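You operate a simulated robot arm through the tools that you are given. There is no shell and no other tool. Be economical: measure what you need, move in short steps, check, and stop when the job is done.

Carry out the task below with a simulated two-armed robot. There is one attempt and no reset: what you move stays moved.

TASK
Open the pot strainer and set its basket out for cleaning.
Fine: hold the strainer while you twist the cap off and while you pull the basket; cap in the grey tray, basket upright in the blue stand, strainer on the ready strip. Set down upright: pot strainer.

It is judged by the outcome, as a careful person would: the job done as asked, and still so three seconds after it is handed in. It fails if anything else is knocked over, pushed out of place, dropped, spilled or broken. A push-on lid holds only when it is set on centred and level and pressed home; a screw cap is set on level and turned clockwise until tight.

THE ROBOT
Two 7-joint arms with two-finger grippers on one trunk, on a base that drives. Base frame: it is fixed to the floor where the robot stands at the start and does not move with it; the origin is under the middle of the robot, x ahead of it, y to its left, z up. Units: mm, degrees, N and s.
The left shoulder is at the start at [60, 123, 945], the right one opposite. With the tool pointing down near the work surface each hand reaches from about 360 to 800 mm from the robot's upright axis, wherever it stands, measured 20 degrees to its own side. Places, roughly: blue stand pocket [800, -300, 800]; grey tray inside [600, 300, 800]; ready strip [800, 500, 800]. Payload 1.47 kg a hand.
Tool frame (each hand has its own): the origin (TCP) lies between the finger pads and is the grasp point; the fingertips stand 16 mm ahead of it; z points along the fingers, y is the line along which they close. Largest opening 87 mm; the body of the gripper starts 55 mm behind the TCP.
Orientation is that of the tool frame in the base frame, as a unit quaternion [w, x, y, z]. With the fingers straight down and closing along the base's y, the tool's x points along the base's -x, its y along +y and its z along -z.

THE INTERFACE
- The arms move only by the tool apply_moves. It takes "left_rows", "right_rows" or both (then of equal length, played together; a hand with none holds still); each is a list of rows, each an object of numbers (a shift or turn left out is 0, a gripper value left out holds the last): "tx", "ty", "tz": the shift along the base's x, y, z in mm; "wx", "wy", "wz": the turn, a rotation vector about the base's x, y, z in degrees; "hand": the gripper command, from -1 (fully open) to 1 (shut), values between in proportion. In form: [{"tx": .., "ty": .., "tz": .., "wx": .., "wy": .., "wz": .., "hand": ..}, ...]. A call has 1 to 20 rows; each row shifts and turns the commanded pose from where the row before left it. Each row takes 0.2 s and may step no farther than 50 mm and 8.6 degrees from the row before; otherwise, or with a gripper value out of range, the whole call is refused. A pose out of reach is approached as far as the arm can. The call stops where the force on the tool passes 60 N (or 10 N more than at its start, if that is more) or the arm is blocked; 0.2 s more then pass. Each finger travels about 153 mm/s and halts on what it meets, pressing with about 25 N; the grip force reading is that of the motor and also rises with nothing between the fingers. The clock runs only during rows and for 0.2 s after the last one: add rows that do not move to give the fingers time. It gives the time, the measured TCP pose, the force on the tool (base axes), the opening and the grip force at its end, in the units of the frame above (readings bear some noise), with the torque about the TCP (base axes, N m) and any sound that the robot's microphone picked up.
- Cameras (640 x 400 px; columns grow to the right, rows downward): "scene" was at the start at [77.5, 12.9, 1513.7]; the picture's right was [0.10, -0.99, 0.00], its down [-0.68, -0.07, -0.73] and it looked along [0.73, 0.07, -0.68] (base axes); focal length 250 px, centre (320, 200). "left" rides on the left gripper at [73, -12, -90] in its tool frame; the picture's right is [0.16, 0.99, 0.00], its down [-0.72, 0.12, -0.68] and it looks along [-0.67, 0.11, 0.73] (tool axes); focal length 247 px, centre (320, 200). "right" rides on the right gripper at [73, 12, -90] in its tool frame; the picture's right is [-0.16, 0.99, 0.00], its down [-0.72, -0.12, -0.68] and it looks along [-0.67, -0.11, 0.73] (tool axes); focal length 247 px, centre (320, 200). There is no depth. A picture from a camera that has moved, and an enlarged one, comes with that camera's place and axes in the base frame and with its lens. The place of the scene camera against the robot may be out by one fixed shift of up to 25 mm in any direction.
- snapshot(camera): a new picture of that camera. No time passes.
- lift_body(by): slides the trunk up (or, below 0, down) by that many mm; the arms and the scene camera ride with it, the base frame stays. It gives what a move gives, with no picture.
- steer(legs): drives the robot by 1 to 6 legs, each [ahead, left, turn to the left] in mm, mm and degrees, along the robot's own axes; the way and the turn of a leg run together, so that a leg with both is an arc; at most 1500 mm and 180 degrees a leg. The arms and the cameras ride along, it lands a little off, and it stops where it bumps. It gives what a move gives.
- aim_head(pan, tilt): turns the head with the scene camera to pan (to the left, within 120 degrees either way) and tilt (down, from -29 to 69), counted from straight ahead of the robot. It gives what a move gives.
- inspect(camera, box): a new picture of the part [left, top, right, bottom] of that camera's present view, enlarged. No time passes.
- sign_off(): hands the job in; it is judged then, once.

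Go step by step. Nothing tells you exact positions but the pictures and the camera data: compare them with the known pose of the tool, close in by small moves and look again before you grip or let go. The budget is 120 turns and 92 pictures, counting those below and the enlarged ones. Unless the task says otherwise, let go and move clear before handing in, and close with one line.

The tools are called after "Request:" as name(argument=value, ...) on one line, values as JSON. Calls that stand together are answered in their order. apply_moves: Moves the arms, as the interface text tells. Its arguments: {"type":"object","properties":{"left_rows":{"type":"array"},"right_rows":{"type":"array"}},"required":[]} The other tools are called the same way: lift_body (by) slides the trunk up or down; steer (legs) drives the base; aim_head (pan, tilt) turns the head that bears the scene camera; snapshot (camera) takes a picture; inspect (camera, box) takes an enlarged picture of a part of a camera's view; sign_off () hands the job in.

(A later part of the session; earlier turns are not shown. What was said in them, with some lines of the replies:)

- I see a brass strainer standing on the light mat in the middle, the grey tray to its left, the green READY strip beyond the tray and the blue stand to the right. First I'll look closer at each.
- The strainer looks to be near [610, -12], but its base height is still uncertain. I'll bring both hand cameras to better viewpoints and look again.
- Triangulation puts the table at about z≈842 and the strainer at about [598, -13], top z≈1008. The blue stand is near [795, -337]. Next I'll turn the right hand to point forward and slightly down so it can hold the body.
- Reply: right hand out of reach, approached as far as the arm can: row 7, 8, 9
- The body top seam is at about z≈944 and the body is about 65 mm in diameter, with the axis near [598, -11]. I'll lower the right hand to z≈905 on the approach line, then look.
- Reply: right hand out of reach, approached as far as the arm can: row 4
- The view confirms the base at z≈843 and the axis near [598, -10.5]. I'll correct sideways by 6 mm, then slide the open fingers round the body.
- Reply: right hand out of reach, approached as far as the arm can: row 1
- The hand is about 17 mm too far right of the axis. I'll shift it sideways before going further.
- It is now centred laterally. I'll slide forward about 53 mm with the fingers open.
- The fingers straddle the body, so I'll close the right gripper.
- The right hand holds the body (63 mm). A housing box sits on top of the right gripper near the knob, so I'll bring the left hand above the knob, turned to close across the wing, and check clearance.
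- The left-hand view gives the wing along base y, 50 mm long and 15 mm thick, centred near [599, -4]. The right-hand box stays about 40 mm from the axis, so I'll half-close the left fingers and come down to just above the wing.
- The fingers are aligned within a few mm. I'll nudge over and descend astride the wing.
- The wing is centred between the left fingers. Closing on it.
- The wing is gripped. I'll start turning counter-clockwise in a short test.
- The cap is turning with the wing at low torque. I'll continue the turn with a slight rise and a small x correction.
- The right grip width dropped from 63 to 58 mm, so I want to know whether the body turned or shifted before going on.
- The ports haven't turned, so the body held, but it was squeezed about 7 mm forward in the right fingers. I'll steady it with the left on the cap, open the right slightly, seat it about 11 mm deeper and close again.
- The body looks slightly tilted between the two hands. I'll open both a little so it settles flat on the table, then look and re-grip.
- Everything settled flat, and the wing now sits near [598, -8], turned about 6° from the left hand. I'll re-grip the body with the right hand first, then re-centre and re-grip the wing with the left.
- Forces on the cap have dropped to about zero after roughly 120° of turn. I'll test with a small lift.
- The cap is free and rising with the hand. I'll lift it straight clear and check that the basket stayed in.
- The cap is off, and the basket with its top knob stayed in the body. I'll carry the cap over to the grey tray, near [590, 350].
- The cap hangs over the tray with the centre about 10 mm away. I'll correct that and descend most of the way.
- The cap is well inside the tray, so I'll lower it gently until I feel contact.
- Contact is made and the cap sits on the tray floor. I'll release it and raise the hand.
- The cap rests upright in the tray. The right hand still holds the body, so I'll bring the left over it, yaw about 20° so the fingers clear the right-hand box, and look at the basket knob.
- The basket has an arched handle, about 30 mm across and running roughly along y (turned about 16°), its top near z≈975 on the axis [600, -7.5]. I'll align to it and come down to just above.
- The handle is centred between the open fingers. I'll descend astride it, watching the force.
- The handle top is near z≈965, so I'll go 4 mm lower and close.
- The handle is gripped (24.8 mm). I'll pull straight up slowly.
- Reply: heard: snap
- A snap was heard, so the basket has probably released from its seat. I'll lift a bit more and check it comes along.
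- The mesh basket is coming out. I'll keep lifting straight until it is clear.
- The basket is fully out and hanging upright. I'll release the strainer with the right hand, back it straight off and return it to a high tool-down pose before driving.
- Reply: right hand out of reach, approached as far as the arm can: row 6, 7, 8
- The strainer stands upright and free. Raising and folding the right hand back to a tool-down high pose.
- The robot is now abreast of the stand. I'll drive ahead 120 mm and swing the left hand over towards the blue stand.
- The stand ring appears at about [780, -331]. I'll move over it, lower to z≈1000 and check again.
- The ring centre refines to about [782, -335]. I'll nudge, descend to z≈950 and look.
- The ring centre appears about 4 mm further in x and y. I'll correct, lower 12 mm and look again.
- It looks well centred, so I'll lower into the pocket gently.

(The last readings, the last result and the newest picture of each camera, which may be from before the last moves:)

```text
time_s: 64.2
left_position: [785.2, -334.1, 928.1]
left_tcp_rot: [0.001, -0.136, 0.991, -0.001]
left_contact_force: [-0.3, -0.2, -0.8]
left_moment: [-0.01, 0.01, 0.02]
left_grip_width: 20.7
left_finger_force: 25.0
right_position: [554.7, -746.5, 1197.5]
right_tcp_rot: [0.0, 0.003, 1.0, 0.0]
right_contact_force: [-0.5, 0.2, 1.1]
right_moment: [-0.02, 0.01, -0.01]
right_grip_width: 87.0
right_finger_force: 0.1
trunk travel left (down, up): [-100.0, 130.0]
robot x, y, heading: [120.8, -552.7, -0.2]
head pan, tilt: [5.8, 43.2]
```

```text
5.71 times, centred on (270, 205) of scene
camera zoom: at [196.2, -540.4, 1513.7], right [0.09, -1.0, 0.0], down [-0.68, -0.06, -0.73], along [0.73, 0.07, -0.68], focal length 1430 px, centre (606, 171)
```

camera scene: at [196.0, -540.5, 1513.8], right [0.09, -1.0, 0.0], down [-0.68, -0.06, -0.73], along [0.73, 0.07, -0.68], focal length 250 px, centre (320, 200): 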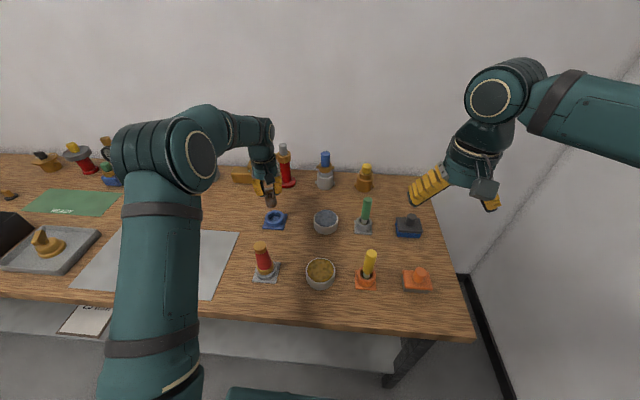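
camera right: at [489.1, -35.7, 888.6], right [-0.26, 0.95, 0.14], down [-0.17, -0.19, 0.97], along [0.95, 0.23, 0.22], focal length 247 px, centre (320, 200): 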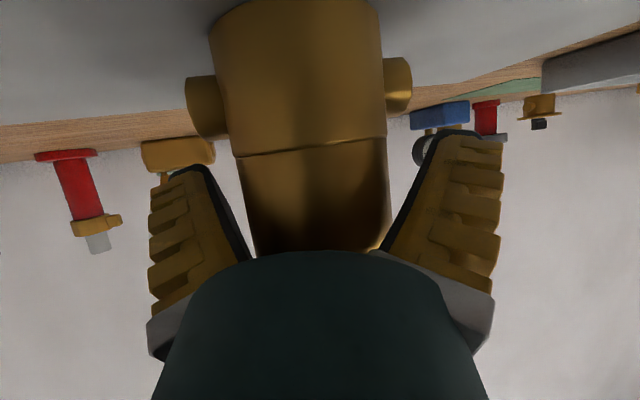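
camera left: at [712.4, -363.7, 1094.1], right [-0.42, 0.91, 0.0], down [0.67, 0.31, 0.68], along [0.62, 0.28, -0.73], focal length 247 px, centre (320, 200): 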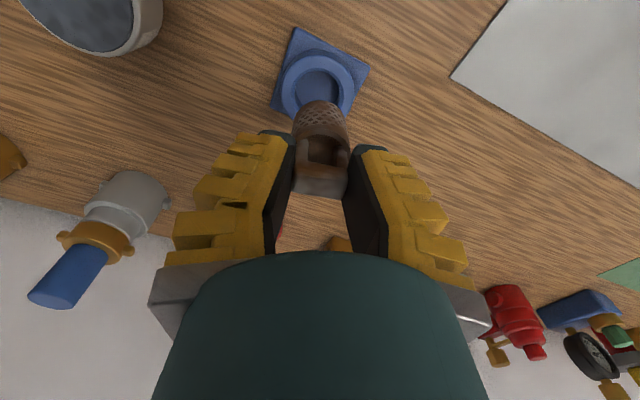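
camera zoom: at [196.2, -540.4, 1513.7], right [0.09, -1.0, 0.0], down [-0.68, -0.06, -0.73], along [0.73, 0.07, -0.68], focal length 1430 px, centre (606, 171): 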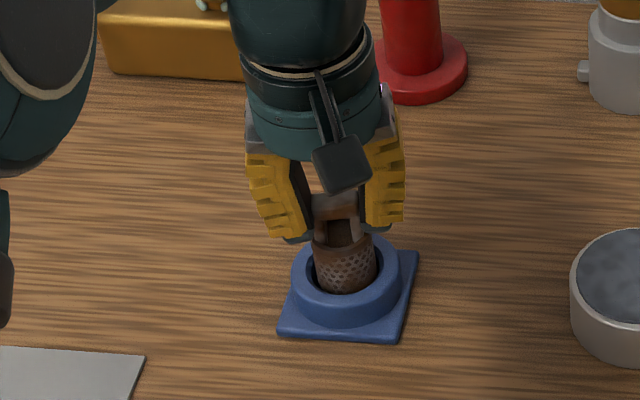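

Request:
apply_moves(left_rows=[{"tz": -3, "tx": 1.5, "ty": 1}, {"tz": -3}, {"tz": -3}, {}])

Request:
inspect(camera="scene", box=[230, 170, 310, 240])

```text
time_s: 65.2
left_position: [787.9, -332.5, 920.7]
left_tcp_rot: [0.0, -0.135, 0.991, 0.0]
left_contact_force: [-0.2, 0.4, 9.4]
left_moment: [-0.01, 0.14, -0.04]
left_grip_width: 22.8
left_finger_force: 24.8
right_position: [554.0, -746.1, 1198.1]
right_tcp_rot: [0.0, 0.005, 1.0, -0.001]
right_contact_force: [-0.4, -0.4, 0.8]
right_moment: [-0.01, -0.01, -0.02]
right_grip_width: 87.1
right_finger_force: 0.0
trunk travel left (down, up): [-100.0, 130.0]
robot x, y, heading: [119.4, -549.9, -0.5]
head pan, tilt: [5.8, 43.2]
```

```text
5.71 times, centred on (270, 205) of scene
camera zoom: at [195.3, -540.6, 1513.9], right [0.09, -1.0, 0.0], down [-0.68, -0.06, -0.73], along [0.73, 0.07, -0.68], focal length 1430 px, centre (606, 171)
```

zoom: 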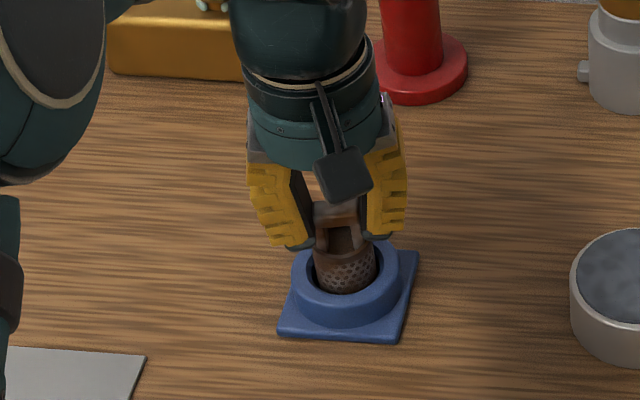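

Request:
inspect(camera="left", box=[220, 30, 420, 210])

```text
2.22 times, centred on (320, 120) of left
camera zoom: at [719.4, -363.4, 1010.7], right [-0.42, 0.91, 0.0], down [0.66, 0.31, 0.68], along [0.62, 0.28, -0.73], focal length 549 px, centre (320, 378)
```

zoom: 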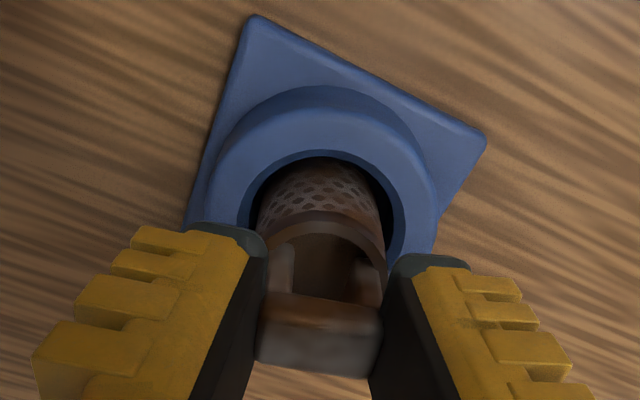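

The basket's bottom is inside the ring and resting on the floor, upright. I'll release it and lift away.

Request:
apply_moves(left_rows=[{"tz": 0.7, "hand": 0.4}, {"hand": 0.2}, {}, {"tz": 8}, {"tz": 15}, {"tz": 30}, {"tz": 45}, {"tz": 45}, {"tz": 40}, {}])

Request:
inspect(camera="scene", box=[230, 160, 330, 250])

```text
time_s: 67.4
left_position: [786.5, -332.4, 1103.3]
left_tcp_rot: [0.0, -0.136, 0.991, 0.0]
left_contact_force: [0.1, -0.4, 0.7]
left_moment: [0.04, 0.01, -0.02]
left_grip_width: 40.3
left_finger_force: 4.6
right_position: [554.9, -746.1, 1197.3]
right_tcp_rot: [0.0, 0.003, 1.0, 0.0]
right_contact_force: [-1.2, 0.3, 0.2]
right_moment: [0.02, 0.01, -0.01]
right_grip_width: 87.1
right_finger_force: 0.1
trunk travel left (down, up): [-100.0, 130.0]
robot x, y, heading: [116.5, -549.9, -0.6]
head pan, tilt: [5.8, 43.2]
```

```text
4.44 times, centred on (280, 205) of scene
camera zoom: at [196.7, -540.4, 1513.7], right [0.09, -1.0, 0.0], down [-0.68, -0.06, -0.73], along [0.73, 0.07, -0.68], focal length 1112 px, centre (498, 178)
```

zoom: 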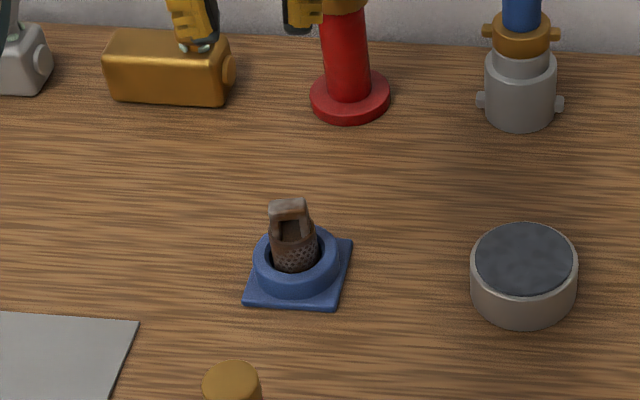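

The basket stands upright in the blue stand. The strainer, now capless, can be picked from above, so I'll drive back and left to put it in the left hand's range.

Request:
steer(legs=[[-118, 0, 0.5], [0, 400, 0]])

Request:
snapshot(camera="left")

Request:
snapshot(camera="scene")

```text
time_s: 72.3
left_position: [660.1, 78.1, 1101.2]
left_tcp_rot: [0.0, -0.142, 0.99, 0.001]
left_contact_force: [0.3, -0.2, 0.1]
left_moment: [-0.02, -0.01, -0.01]
left_grip_width: 40.8
left_finger_force: 4.4
right_position: [435.7, -338.5, 1197.4]
right_tcp_rot: [0.0, -0.003, 1.0, 0.001]
right_contact_force: [0.6, -0.4, 0.3]
right_moment: [0.0, -0.01, 0.01]
right_grip_width: 87.0
right_finger_force: 0.0
trunk travel left (down, up): [-100.0, 130.0]
robot x, y, heading: [-7.3, -147.2, 0.4]
head pan, tilt: [5.8, 43.2]
```

```text
19 pictures are left
camera left: at [591.7, 45.9, 1192.7], right [-0.43, 0.9, 0.0], down [0.66, 0.32, 0.68], along [0.61, 0.29, -0.73], focal length 247 px, centre (320, 200)
```

left: 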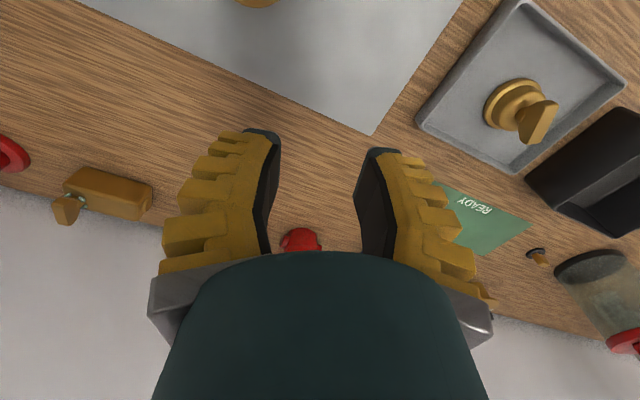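

```text
18 pictures are left
camera scene: at [73.9, -138.0, 1513.7], right [0.11, -0.99, 0.0], down [-0.68, -0.07, -0.73], along [0.72, 0.08, -0.68], focal length 250 px, centre (320, 200)
```

scene: 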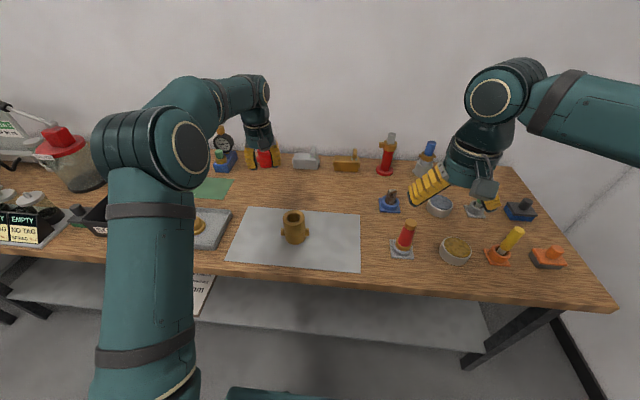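

All good. I'll move the left hand over the strainer, open fully, and check its alignment.

Request:
apply_moves(left_rows=[{"tx": -20, "ty": -28, "hand": -1}, {"tx": -20, "ty": -29}, {"tx": -20, "ty": -29}, {"tz": -40}, {"tz": -35}, {}])

Request:
snapshot(camera="left")

```text
time_s: 73.7
left_position: [601.2, -5.9, 1027.9]
left_tcp_rot: [0.0, -0.143, 0.99, 0.0]
left_contact_force: [-1.2, -0.3, 0.3]
left_moment: [-0.02, -0.02, 0.0]
left_grip_width: 87.0
left_finger_force: 0.0
right_position: [436.3, -339.2, 1197.0]
right_tcp_rot: [0.0, -0.004, 1.0, -0.001]
right_contact_force: [-0.4, 0.4, -1.2]
right_moment: [0.01, -0.03, 0.01]
right_grip_width: 86.9
right_finger_force: 0.1
trunk travel left (down, up): [-100.0, 130.0]
robot x, y, heading: [-3.1, -153.8, 0.6]
head pan, tilt: [5.8, 43.2]
```

```text
17 pictures are left
camera left: at [532.5, -37.9, 1118.0], right [-0.43, 0.9, 0.0], down [0.66, 0.32, 0.68], along [0.61, 0.29, -0.73], focal length 247 px, centre (320, 200)
```

left: 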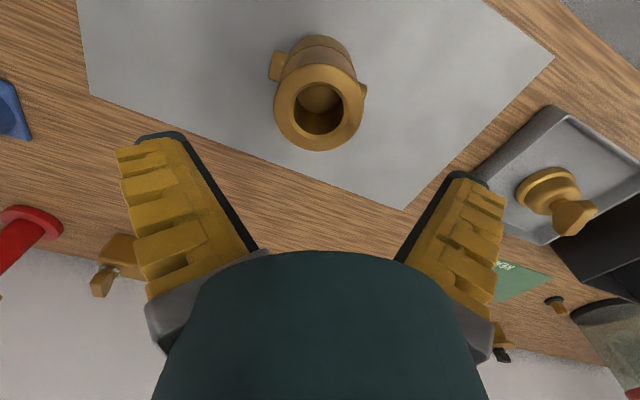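

The rim centre reads [597, -8]. I'll shift 3 mm and descend with the fingers outside the body, then check.

Request:
apply_moves(left_rows=[{"tx": -3, "ty": -2, "tz": -20}, {"tz": -20}, {"tz": -20}, {"tz": -20}, {"tz": -15}, {"tz": -10}, {}])

Request:
snapshot(camera="left")

```text
time_s: 75.3
left_position: [596.1, -8.8, 923.0]
left_tcp_rot: [0.0, -0.142, 0.99, 0.0]
left_contact_force: [0.0, -0.6, 0.5]
left_moment: [-0.03, -0.02, 0.01]
left_grip_width: 86.9
left_finger_force: 0.1
right_position: [436.5, -339.3, 1196.4]
right_tcp_rot: [0.0, -0.004, 1.0, 0.0]
right_contact_force: [0.2, -0.2, 0.5]
right_moment: [0.02, -0.01, 0.01]
right_grip_width: 87.0
right_finger_force: 0.0
trunk travel left (down, up): [-100.0, 130.0]
robot x, y, heading: [-2.7, -149.5, 0.3]
head pan, tilt: [5.8, 43.2]
```

```text
16 pictures are left
camera left: at [528.1, -40.3, 1013.5], right [-0.43, 0.9, 0.0], down [0.66, 0.32, 0.68], along [0.61, 0.29, -0.73], focal length 247 px, centre (320, 200)
```

left: 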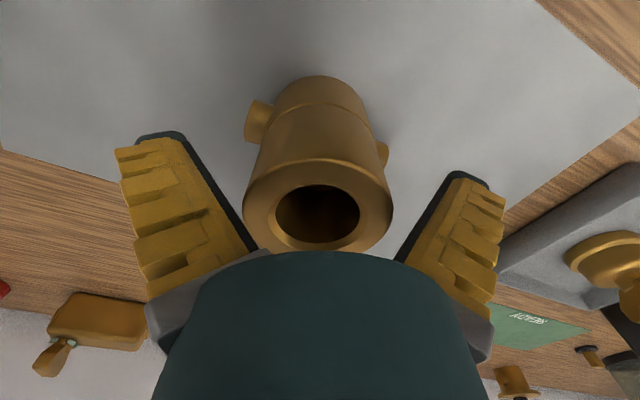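

It is exactly centred. Gripping the body and lifting a little to test.

Request:
apply_moves(left_rows=[{"hand": 1}, {}, {}, {}, {"tz": 4}, {"tz": 8}, {"tz": 12}, {}])

Request:
snapshot(camera="left")

```text
time_s: 77.1
left_position: [595.7, -10.5, 946.7]
left_tcp_rot: [-0.001, -0.143, 0.99, 0.0]
left_contact_force: [-1.1, 0.3, -4.8]
left_moment: [0.0, 0.03, -0.01]
left_grip_width: 64.0
left_finger_force: 24.9
right_position: [436.9, -338.4, 1197.4]
right_tcp_rot: [0.0, -0.004, 1.0, 0.0]
right_contact_force: [-0.1, -0.9, -0.6]
right_moment: [-0.04, -0.01, 0.0]
right_grip_width: 87.1
right_finger_force: 0.0
trunk travel left (down, up): [-100.0, 130.0]
robot x, y, heading: [-2.6, -148.4, 0.5]
head pan, tilt: [5.8, 43.2]
```

```text
15 pictures are left
camera left: at [528.7, -41.3, 1036.9], right [-0.43, 0.9, 0.0], down [0.66, 0.31, 0.68], along [0.61, 0.29, -0.73], focal length 247 px, centre (320, 200)
```

left: 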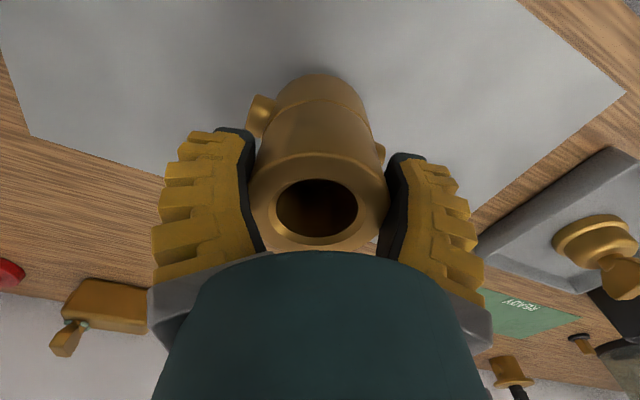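

The strainer is lifted and held straight. I'll raise it well clear, drive left past the tray and then ahead to the strip.

Request:
apply_moves(left_rows=[{"tz": 25}, {"tz": 35}, {"tz": 40}, {"tz": 35}, {}])

Request:
steer(legs=[[0, 400, 0], [120, 0, 0]])

Request:
snapshot(camera="left")

Request:
snapshot(camera="scene")

```text
time_s: 78.3
left_position: [599.0, -9.7, 1082.8]
left_tcp_rot: [-0.001, -0.143, 0.99, 0.0]
left_contact_force: [0.0, -0.1, -6.7]
left_moment: [-0.04, 0.06, 0.01]
left_grip_width: 63.9
left_finger_force: 24.8
right_position: [436.2, -338.8, 1197.2]
right_tcp_rot: [0.0, -0.003, 1.0, 0.0]
right_contact_force: [-0.2, 0.6, 0.3]
right_moment: [-0.03, 0.04, 0.0]
right_grip_width: 87.1
right_finger_force: 0.1
trunk travel left (down, up): [-100.0, 130.0]
robot x, y, heading: [-3.9, -147.8, 0.2]
head pan, tilt: [5.8, 43.2]
```

```text
time_s: 83.3
left_position: [718.7, 395.5, 1081.7]
left_tcp_rot: [-0.001, -0.14, 0.99, 0.0]
left_contact_force: [0.2, 0.9, -6.0]
left_moment: [-0.01, 0.08, -0.02]
left_grip_width: 63.8
left_finger_force: 25.1
right_position: [555.0, 68.1, 1195.7]
right_tcp_rot: [-0.001, 0.0, 1.0, 0.0]
right_contact_force: [1.9, 0.2, -0.4]
right_moment: [-0.01, 0.05, 0.01]
right_grip_width: 87.2
right_finger_force: 0.1
trunk travel left (down, up): [-100.0, 130.0]
robot x, y, heading: [114.8, 258.1, -0.2]
head pan, tilt: [5.8, 43.2]
```

```text
14 pictures are left
camera left: at [651.2, 364.1, 1172.3], right [-0.42, 0.91, 0.0], down [0.67, 0.31, 0.68], along [0.61, 0.29, -0.73], focal length 247 px, centre (320, 200)
```

left: 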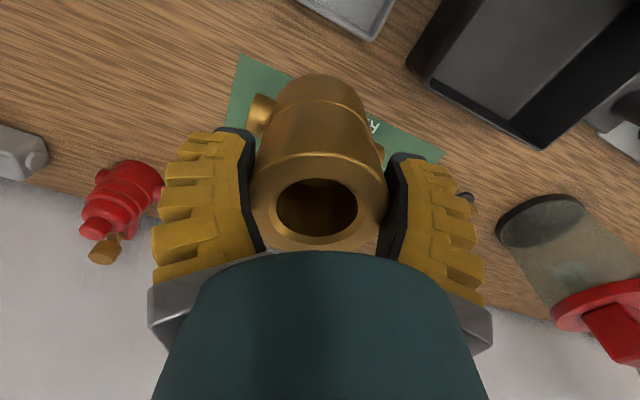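

```text
13 pictures are left
camera scene: at [195.8, 270.5, 1513.6], right [0.1, -1.0, 0.0], down [-0.68, -0.07, -0.73], along [0.72, 0.07, -0.69], focal length 250 px, centre (320, 200)
```

scene: 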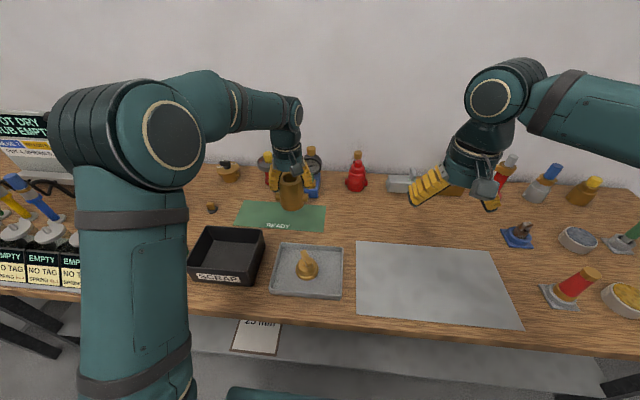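

The strip's corners put its centre at about [812, 465]. I'll carry the strainer over it and lower most of the way.

Request:
apply_moves(left_rows=[{"tx": 31, "ty": 22}, {"tx": 31, "ty": 22}, {"tx": 31, "ty": 23}, {"tz": -30}, {"tz": -35}, {"tz": -35}, {"tz": -30}, {"tz": -10}, {}])

Request:
inspect(camera="scene", box=[200, 130, 380, 250])

```text
time_s: 85.3
left_position: [810.9, 462.2, 942.0]
left_tcp_rot: [-0.001, -0.139, 0.99, 0.0]
left_contact_force: [0.0, -0.1, -5.5]
left_moment: [0.0, 0.03, -0.01]
left_grip_width: 63.8
left_finger_force: 25.3
right_position: [554.4, 67.1, 1196.8]
right_tcp_rot: [-0.001, 0.0, 1.0, 0.0]
right_contact_force: [0.4, 0.0, -1.1]
right_moment: [0.0, -0.04, 0.02]
right_grip_width: 87.1
right_finger_force: 0.1
trunk travel left (down, up): [-100.0, 130.0]
robot x, y, heading: [113.9, 259.0, -0.2]
head pan, tilt: [5.8, 43.2]
```

```text
3.33 times, centred on (290, 190) of scene
camera zoom: at [194.3, 270.5, 1513.7], right [0.1, -0.99, 0.0], down [-0.68, -0.07, -0.73], along [0.73, 0.07, -0.68], focal length 834 px, centre (420, 233)
```

zoom: 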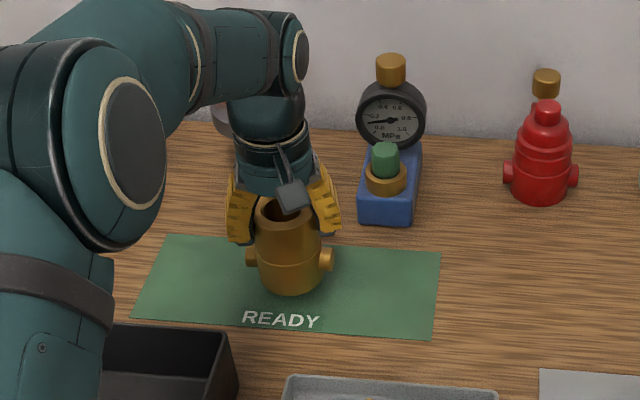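

The strainer is over the middle of the strip. Lowering gently to contact.

Request:
apply_moves(left_rows=[{"tz": -5}, {"tz": -5}, {"tz": -3}, {"tz": -2}, {}])

Request:
apply_moves(left_rows=[{"tz": -1.5}, {"tz": -1.5}, {}])

```text
time_s: 86.5
left_position: [809.9, 463.3, 926.4]
left_tcp_rot: [-0.002, -0.14, 0.99, 0.0]
left_contact_force: [-0.8, 0.4, -6.5]
left_moment: [-0.01, 0.04, 0.02]
left_grip_width: 63.9
left_finger_force: 25.2
right_position: [553.4, 67.4, 1198.7]
right_tcp_rot: [0.0, 0.001, 1.0, 0.0]
right_contact_force: [0.4, 0.1, 0.1]
right_moment: [0.03, 0.02, 0.01]
right_grip_width: 87.1
right_finger_force: 0.0
trunk travel left (down, up): [-100.0, 130.0]
robot x, y, heading: [116.4, 255.3, -0.2]
head pan, tilt: [5.8, 43.2]
```

```text
time_s: 87.3
left_position: [809.3, 462.2, 924.5]
left_tcp_rot: [0.0, -0.139, 0.99, 0.0]
left_contact_force: [-0.4, -0.8, -5.4]
left_moment: [-0.03, 0.06, 0.01]
left_grip_width: 64.0
left_finger_force: 25.0
right_position: [553.8, 66.8, 1197.5]
right_tcp_rot: [-0.001, 0.0, 1.0, 0.0]
right_contact_force: [-0.4, -0.4, -0.3]
right_moment: [0.01, 0.01, -0.02]
right_grip_width: 87.2
right_finger_force: 0.0
trunk travel left (down, up): [-100.0, 130.0]
robot x, y, heading: [118.7, 253.6, 0.0]
head pan, tilt: [5.8, 43.2]
```

Request:
apply_moves(left_rows=[{"tz": -1}, {"tz": -1}, {}])

Request:
apply_moves(left_rows=[{"tz": -1}, {"tz": -0.5}, {}])

```text
time_s: 88.1
left_position: [810.0, 462.9, 924.9]
left_tcp_rot: [0.001, -0.139, 0.99, 0.001]
left_contact_force: [-2.7, 1.1, 8.5]
left_moment: [-0.02, 0.33, 0.09]
left_grip_width: 63.8
left_finger_force: 24.8
right_position: [552.5, 67.6, 1198.6]
right_tcp_rot: [0.001, 0.0, 1.0, 0.0]
right_contact_force: [0.5, -0.4, 0.3]
right_moment: [0.0, -0.01, -0.02]
right_grip_width: 86.9
right_finger_force: 0.0
trunk travel left (down, up): [-100.0, 130.0]
robot x, y, heading: [119.3, 257.6, 0.0]
head pan, tilt: [5.8, 43.2]
```

```text
time_s: 88.9
left_position: [810.1, 461.9, 923.5]
left_tcp_rot: [0.002, -0.139, 0.99, 0.0]
left_contact_force: [1.4, 0.7, 17.6]
left_moment: [0.07, -0.17, 0.2]
left_grip_width: 64.5
left_finger_force: 24.8
right_position: [551.5, 66.9, 1198.5]
right_tcp_rot: [0.001, 0.0, 1.0, 0.0]
right_contact_force: [0.7, 0.4, -0.1]
right_moment: [-0.02, 0.02, -0.05]
right_grip_width: 87.1
right_finger_force: 0.1
trunk travel left (down, up): [-100.0, 130.0]
robot x, y, heading: [114.9, 255.3, -0.3]
head pan, tilt: [5.8, 43.2]
```

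It stands firmly on the strip. I'll release and rise straight up.

Request:
apply_moves(left_rows=[{"tz": 1.5}, {"hand": -0.8}, {}, {}, {"tz": 10}, {"tz": 20}, {"tz": 35}, {"tz": 45}, {"tz": 45}, {"tz": 30, "tx": -20}, {}])

Request:
snapshot(camera="scene")

Request:
inspect(camera="scene", box=[200, 180, 350, 310])

Request:
inspect(camera="scene", box=[480, 200, 580, 270])

```text
time_s: 91.3
left_position: [790.6, 460.1, 1109.9]
left_tcp_rot: [-0.001, -0.139, 0.99, 0.002]
left_contact_force: [0.7, -0.1, -0.3]
left_moment: [-0.01, 0.02, -0.01]
left_grip_width: 80.2
left_finger_force: 0.7
right_position: [554.3, 66.6, 1197.7]
right_tcp_rot: [0.0, 0.0, 1.0, 0.001]
right_contact_force: [0.7, 0.1, 0.3]
right_moment: [0.03, 0.0, 0.02]
right_grip_width: 86.9
right_finger_force: 0.1
trunk travel left (down, up): [-100.0, 130.0]
robot x, y, heading: [119.3, 258.2, 0.1]
head pan, tilt: [5.8, 43.2]
```

```text
11 pictures are left
camera scene: at [194.5, 270.3, 1513.6], right [0.1, -0.99, 0.0], down [-0.68, -0.07, -0.73], along [0.72, 0.07, -0.69], focal length 250 px, centre (320, 200)
```

scene: 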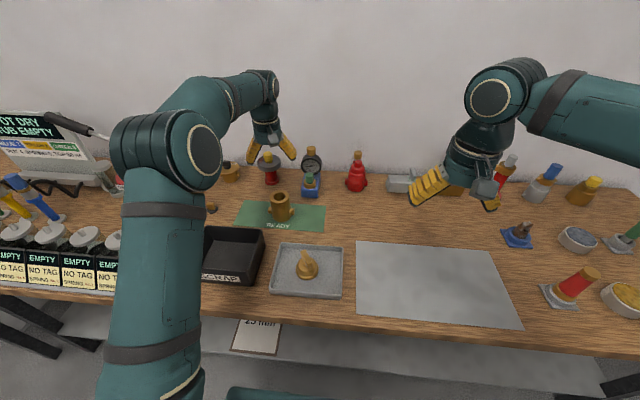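

```text
3.08 times, centred on (275, 245) of scene
camera zoom: at [194.5, 270.3, 1513.6], right [0.1, -0.99, 0.0], down [-0.68, -0.07, -0.73], along [0.72, 0.07, -0.69], focal length 770 px, centre (458, 62)
```

zoom: 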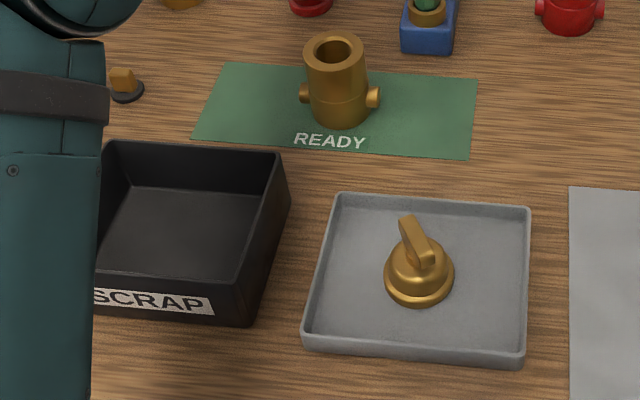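

```text
5.71 times, centred on (530, 235) of scene
camera zoom: at [194.5, 270.3, 1513.6], right [0.1, -0.99, 0.0], down [-0.68, -0.07, -0.73], along [0.72, 0.07, -0.69], focal length 1430 px, centre (-880, 0)
```

zoom: 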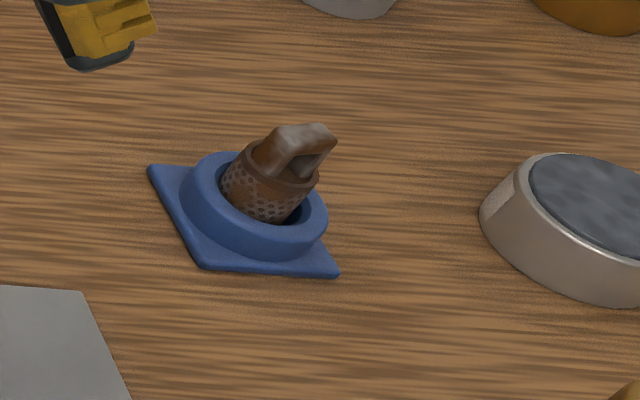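

The strainer stands upright on the READY strip, the cap is in the grey tray, the basket is upright in the blue stand, and both hands are clear. I'll hand it in.

Request:
sign_off()

```text
The job is handed in.
```

The pot strainer is opened and handed in: cap in the grey tray, basket upright in the blue stand, strainer upright on the ready strip.
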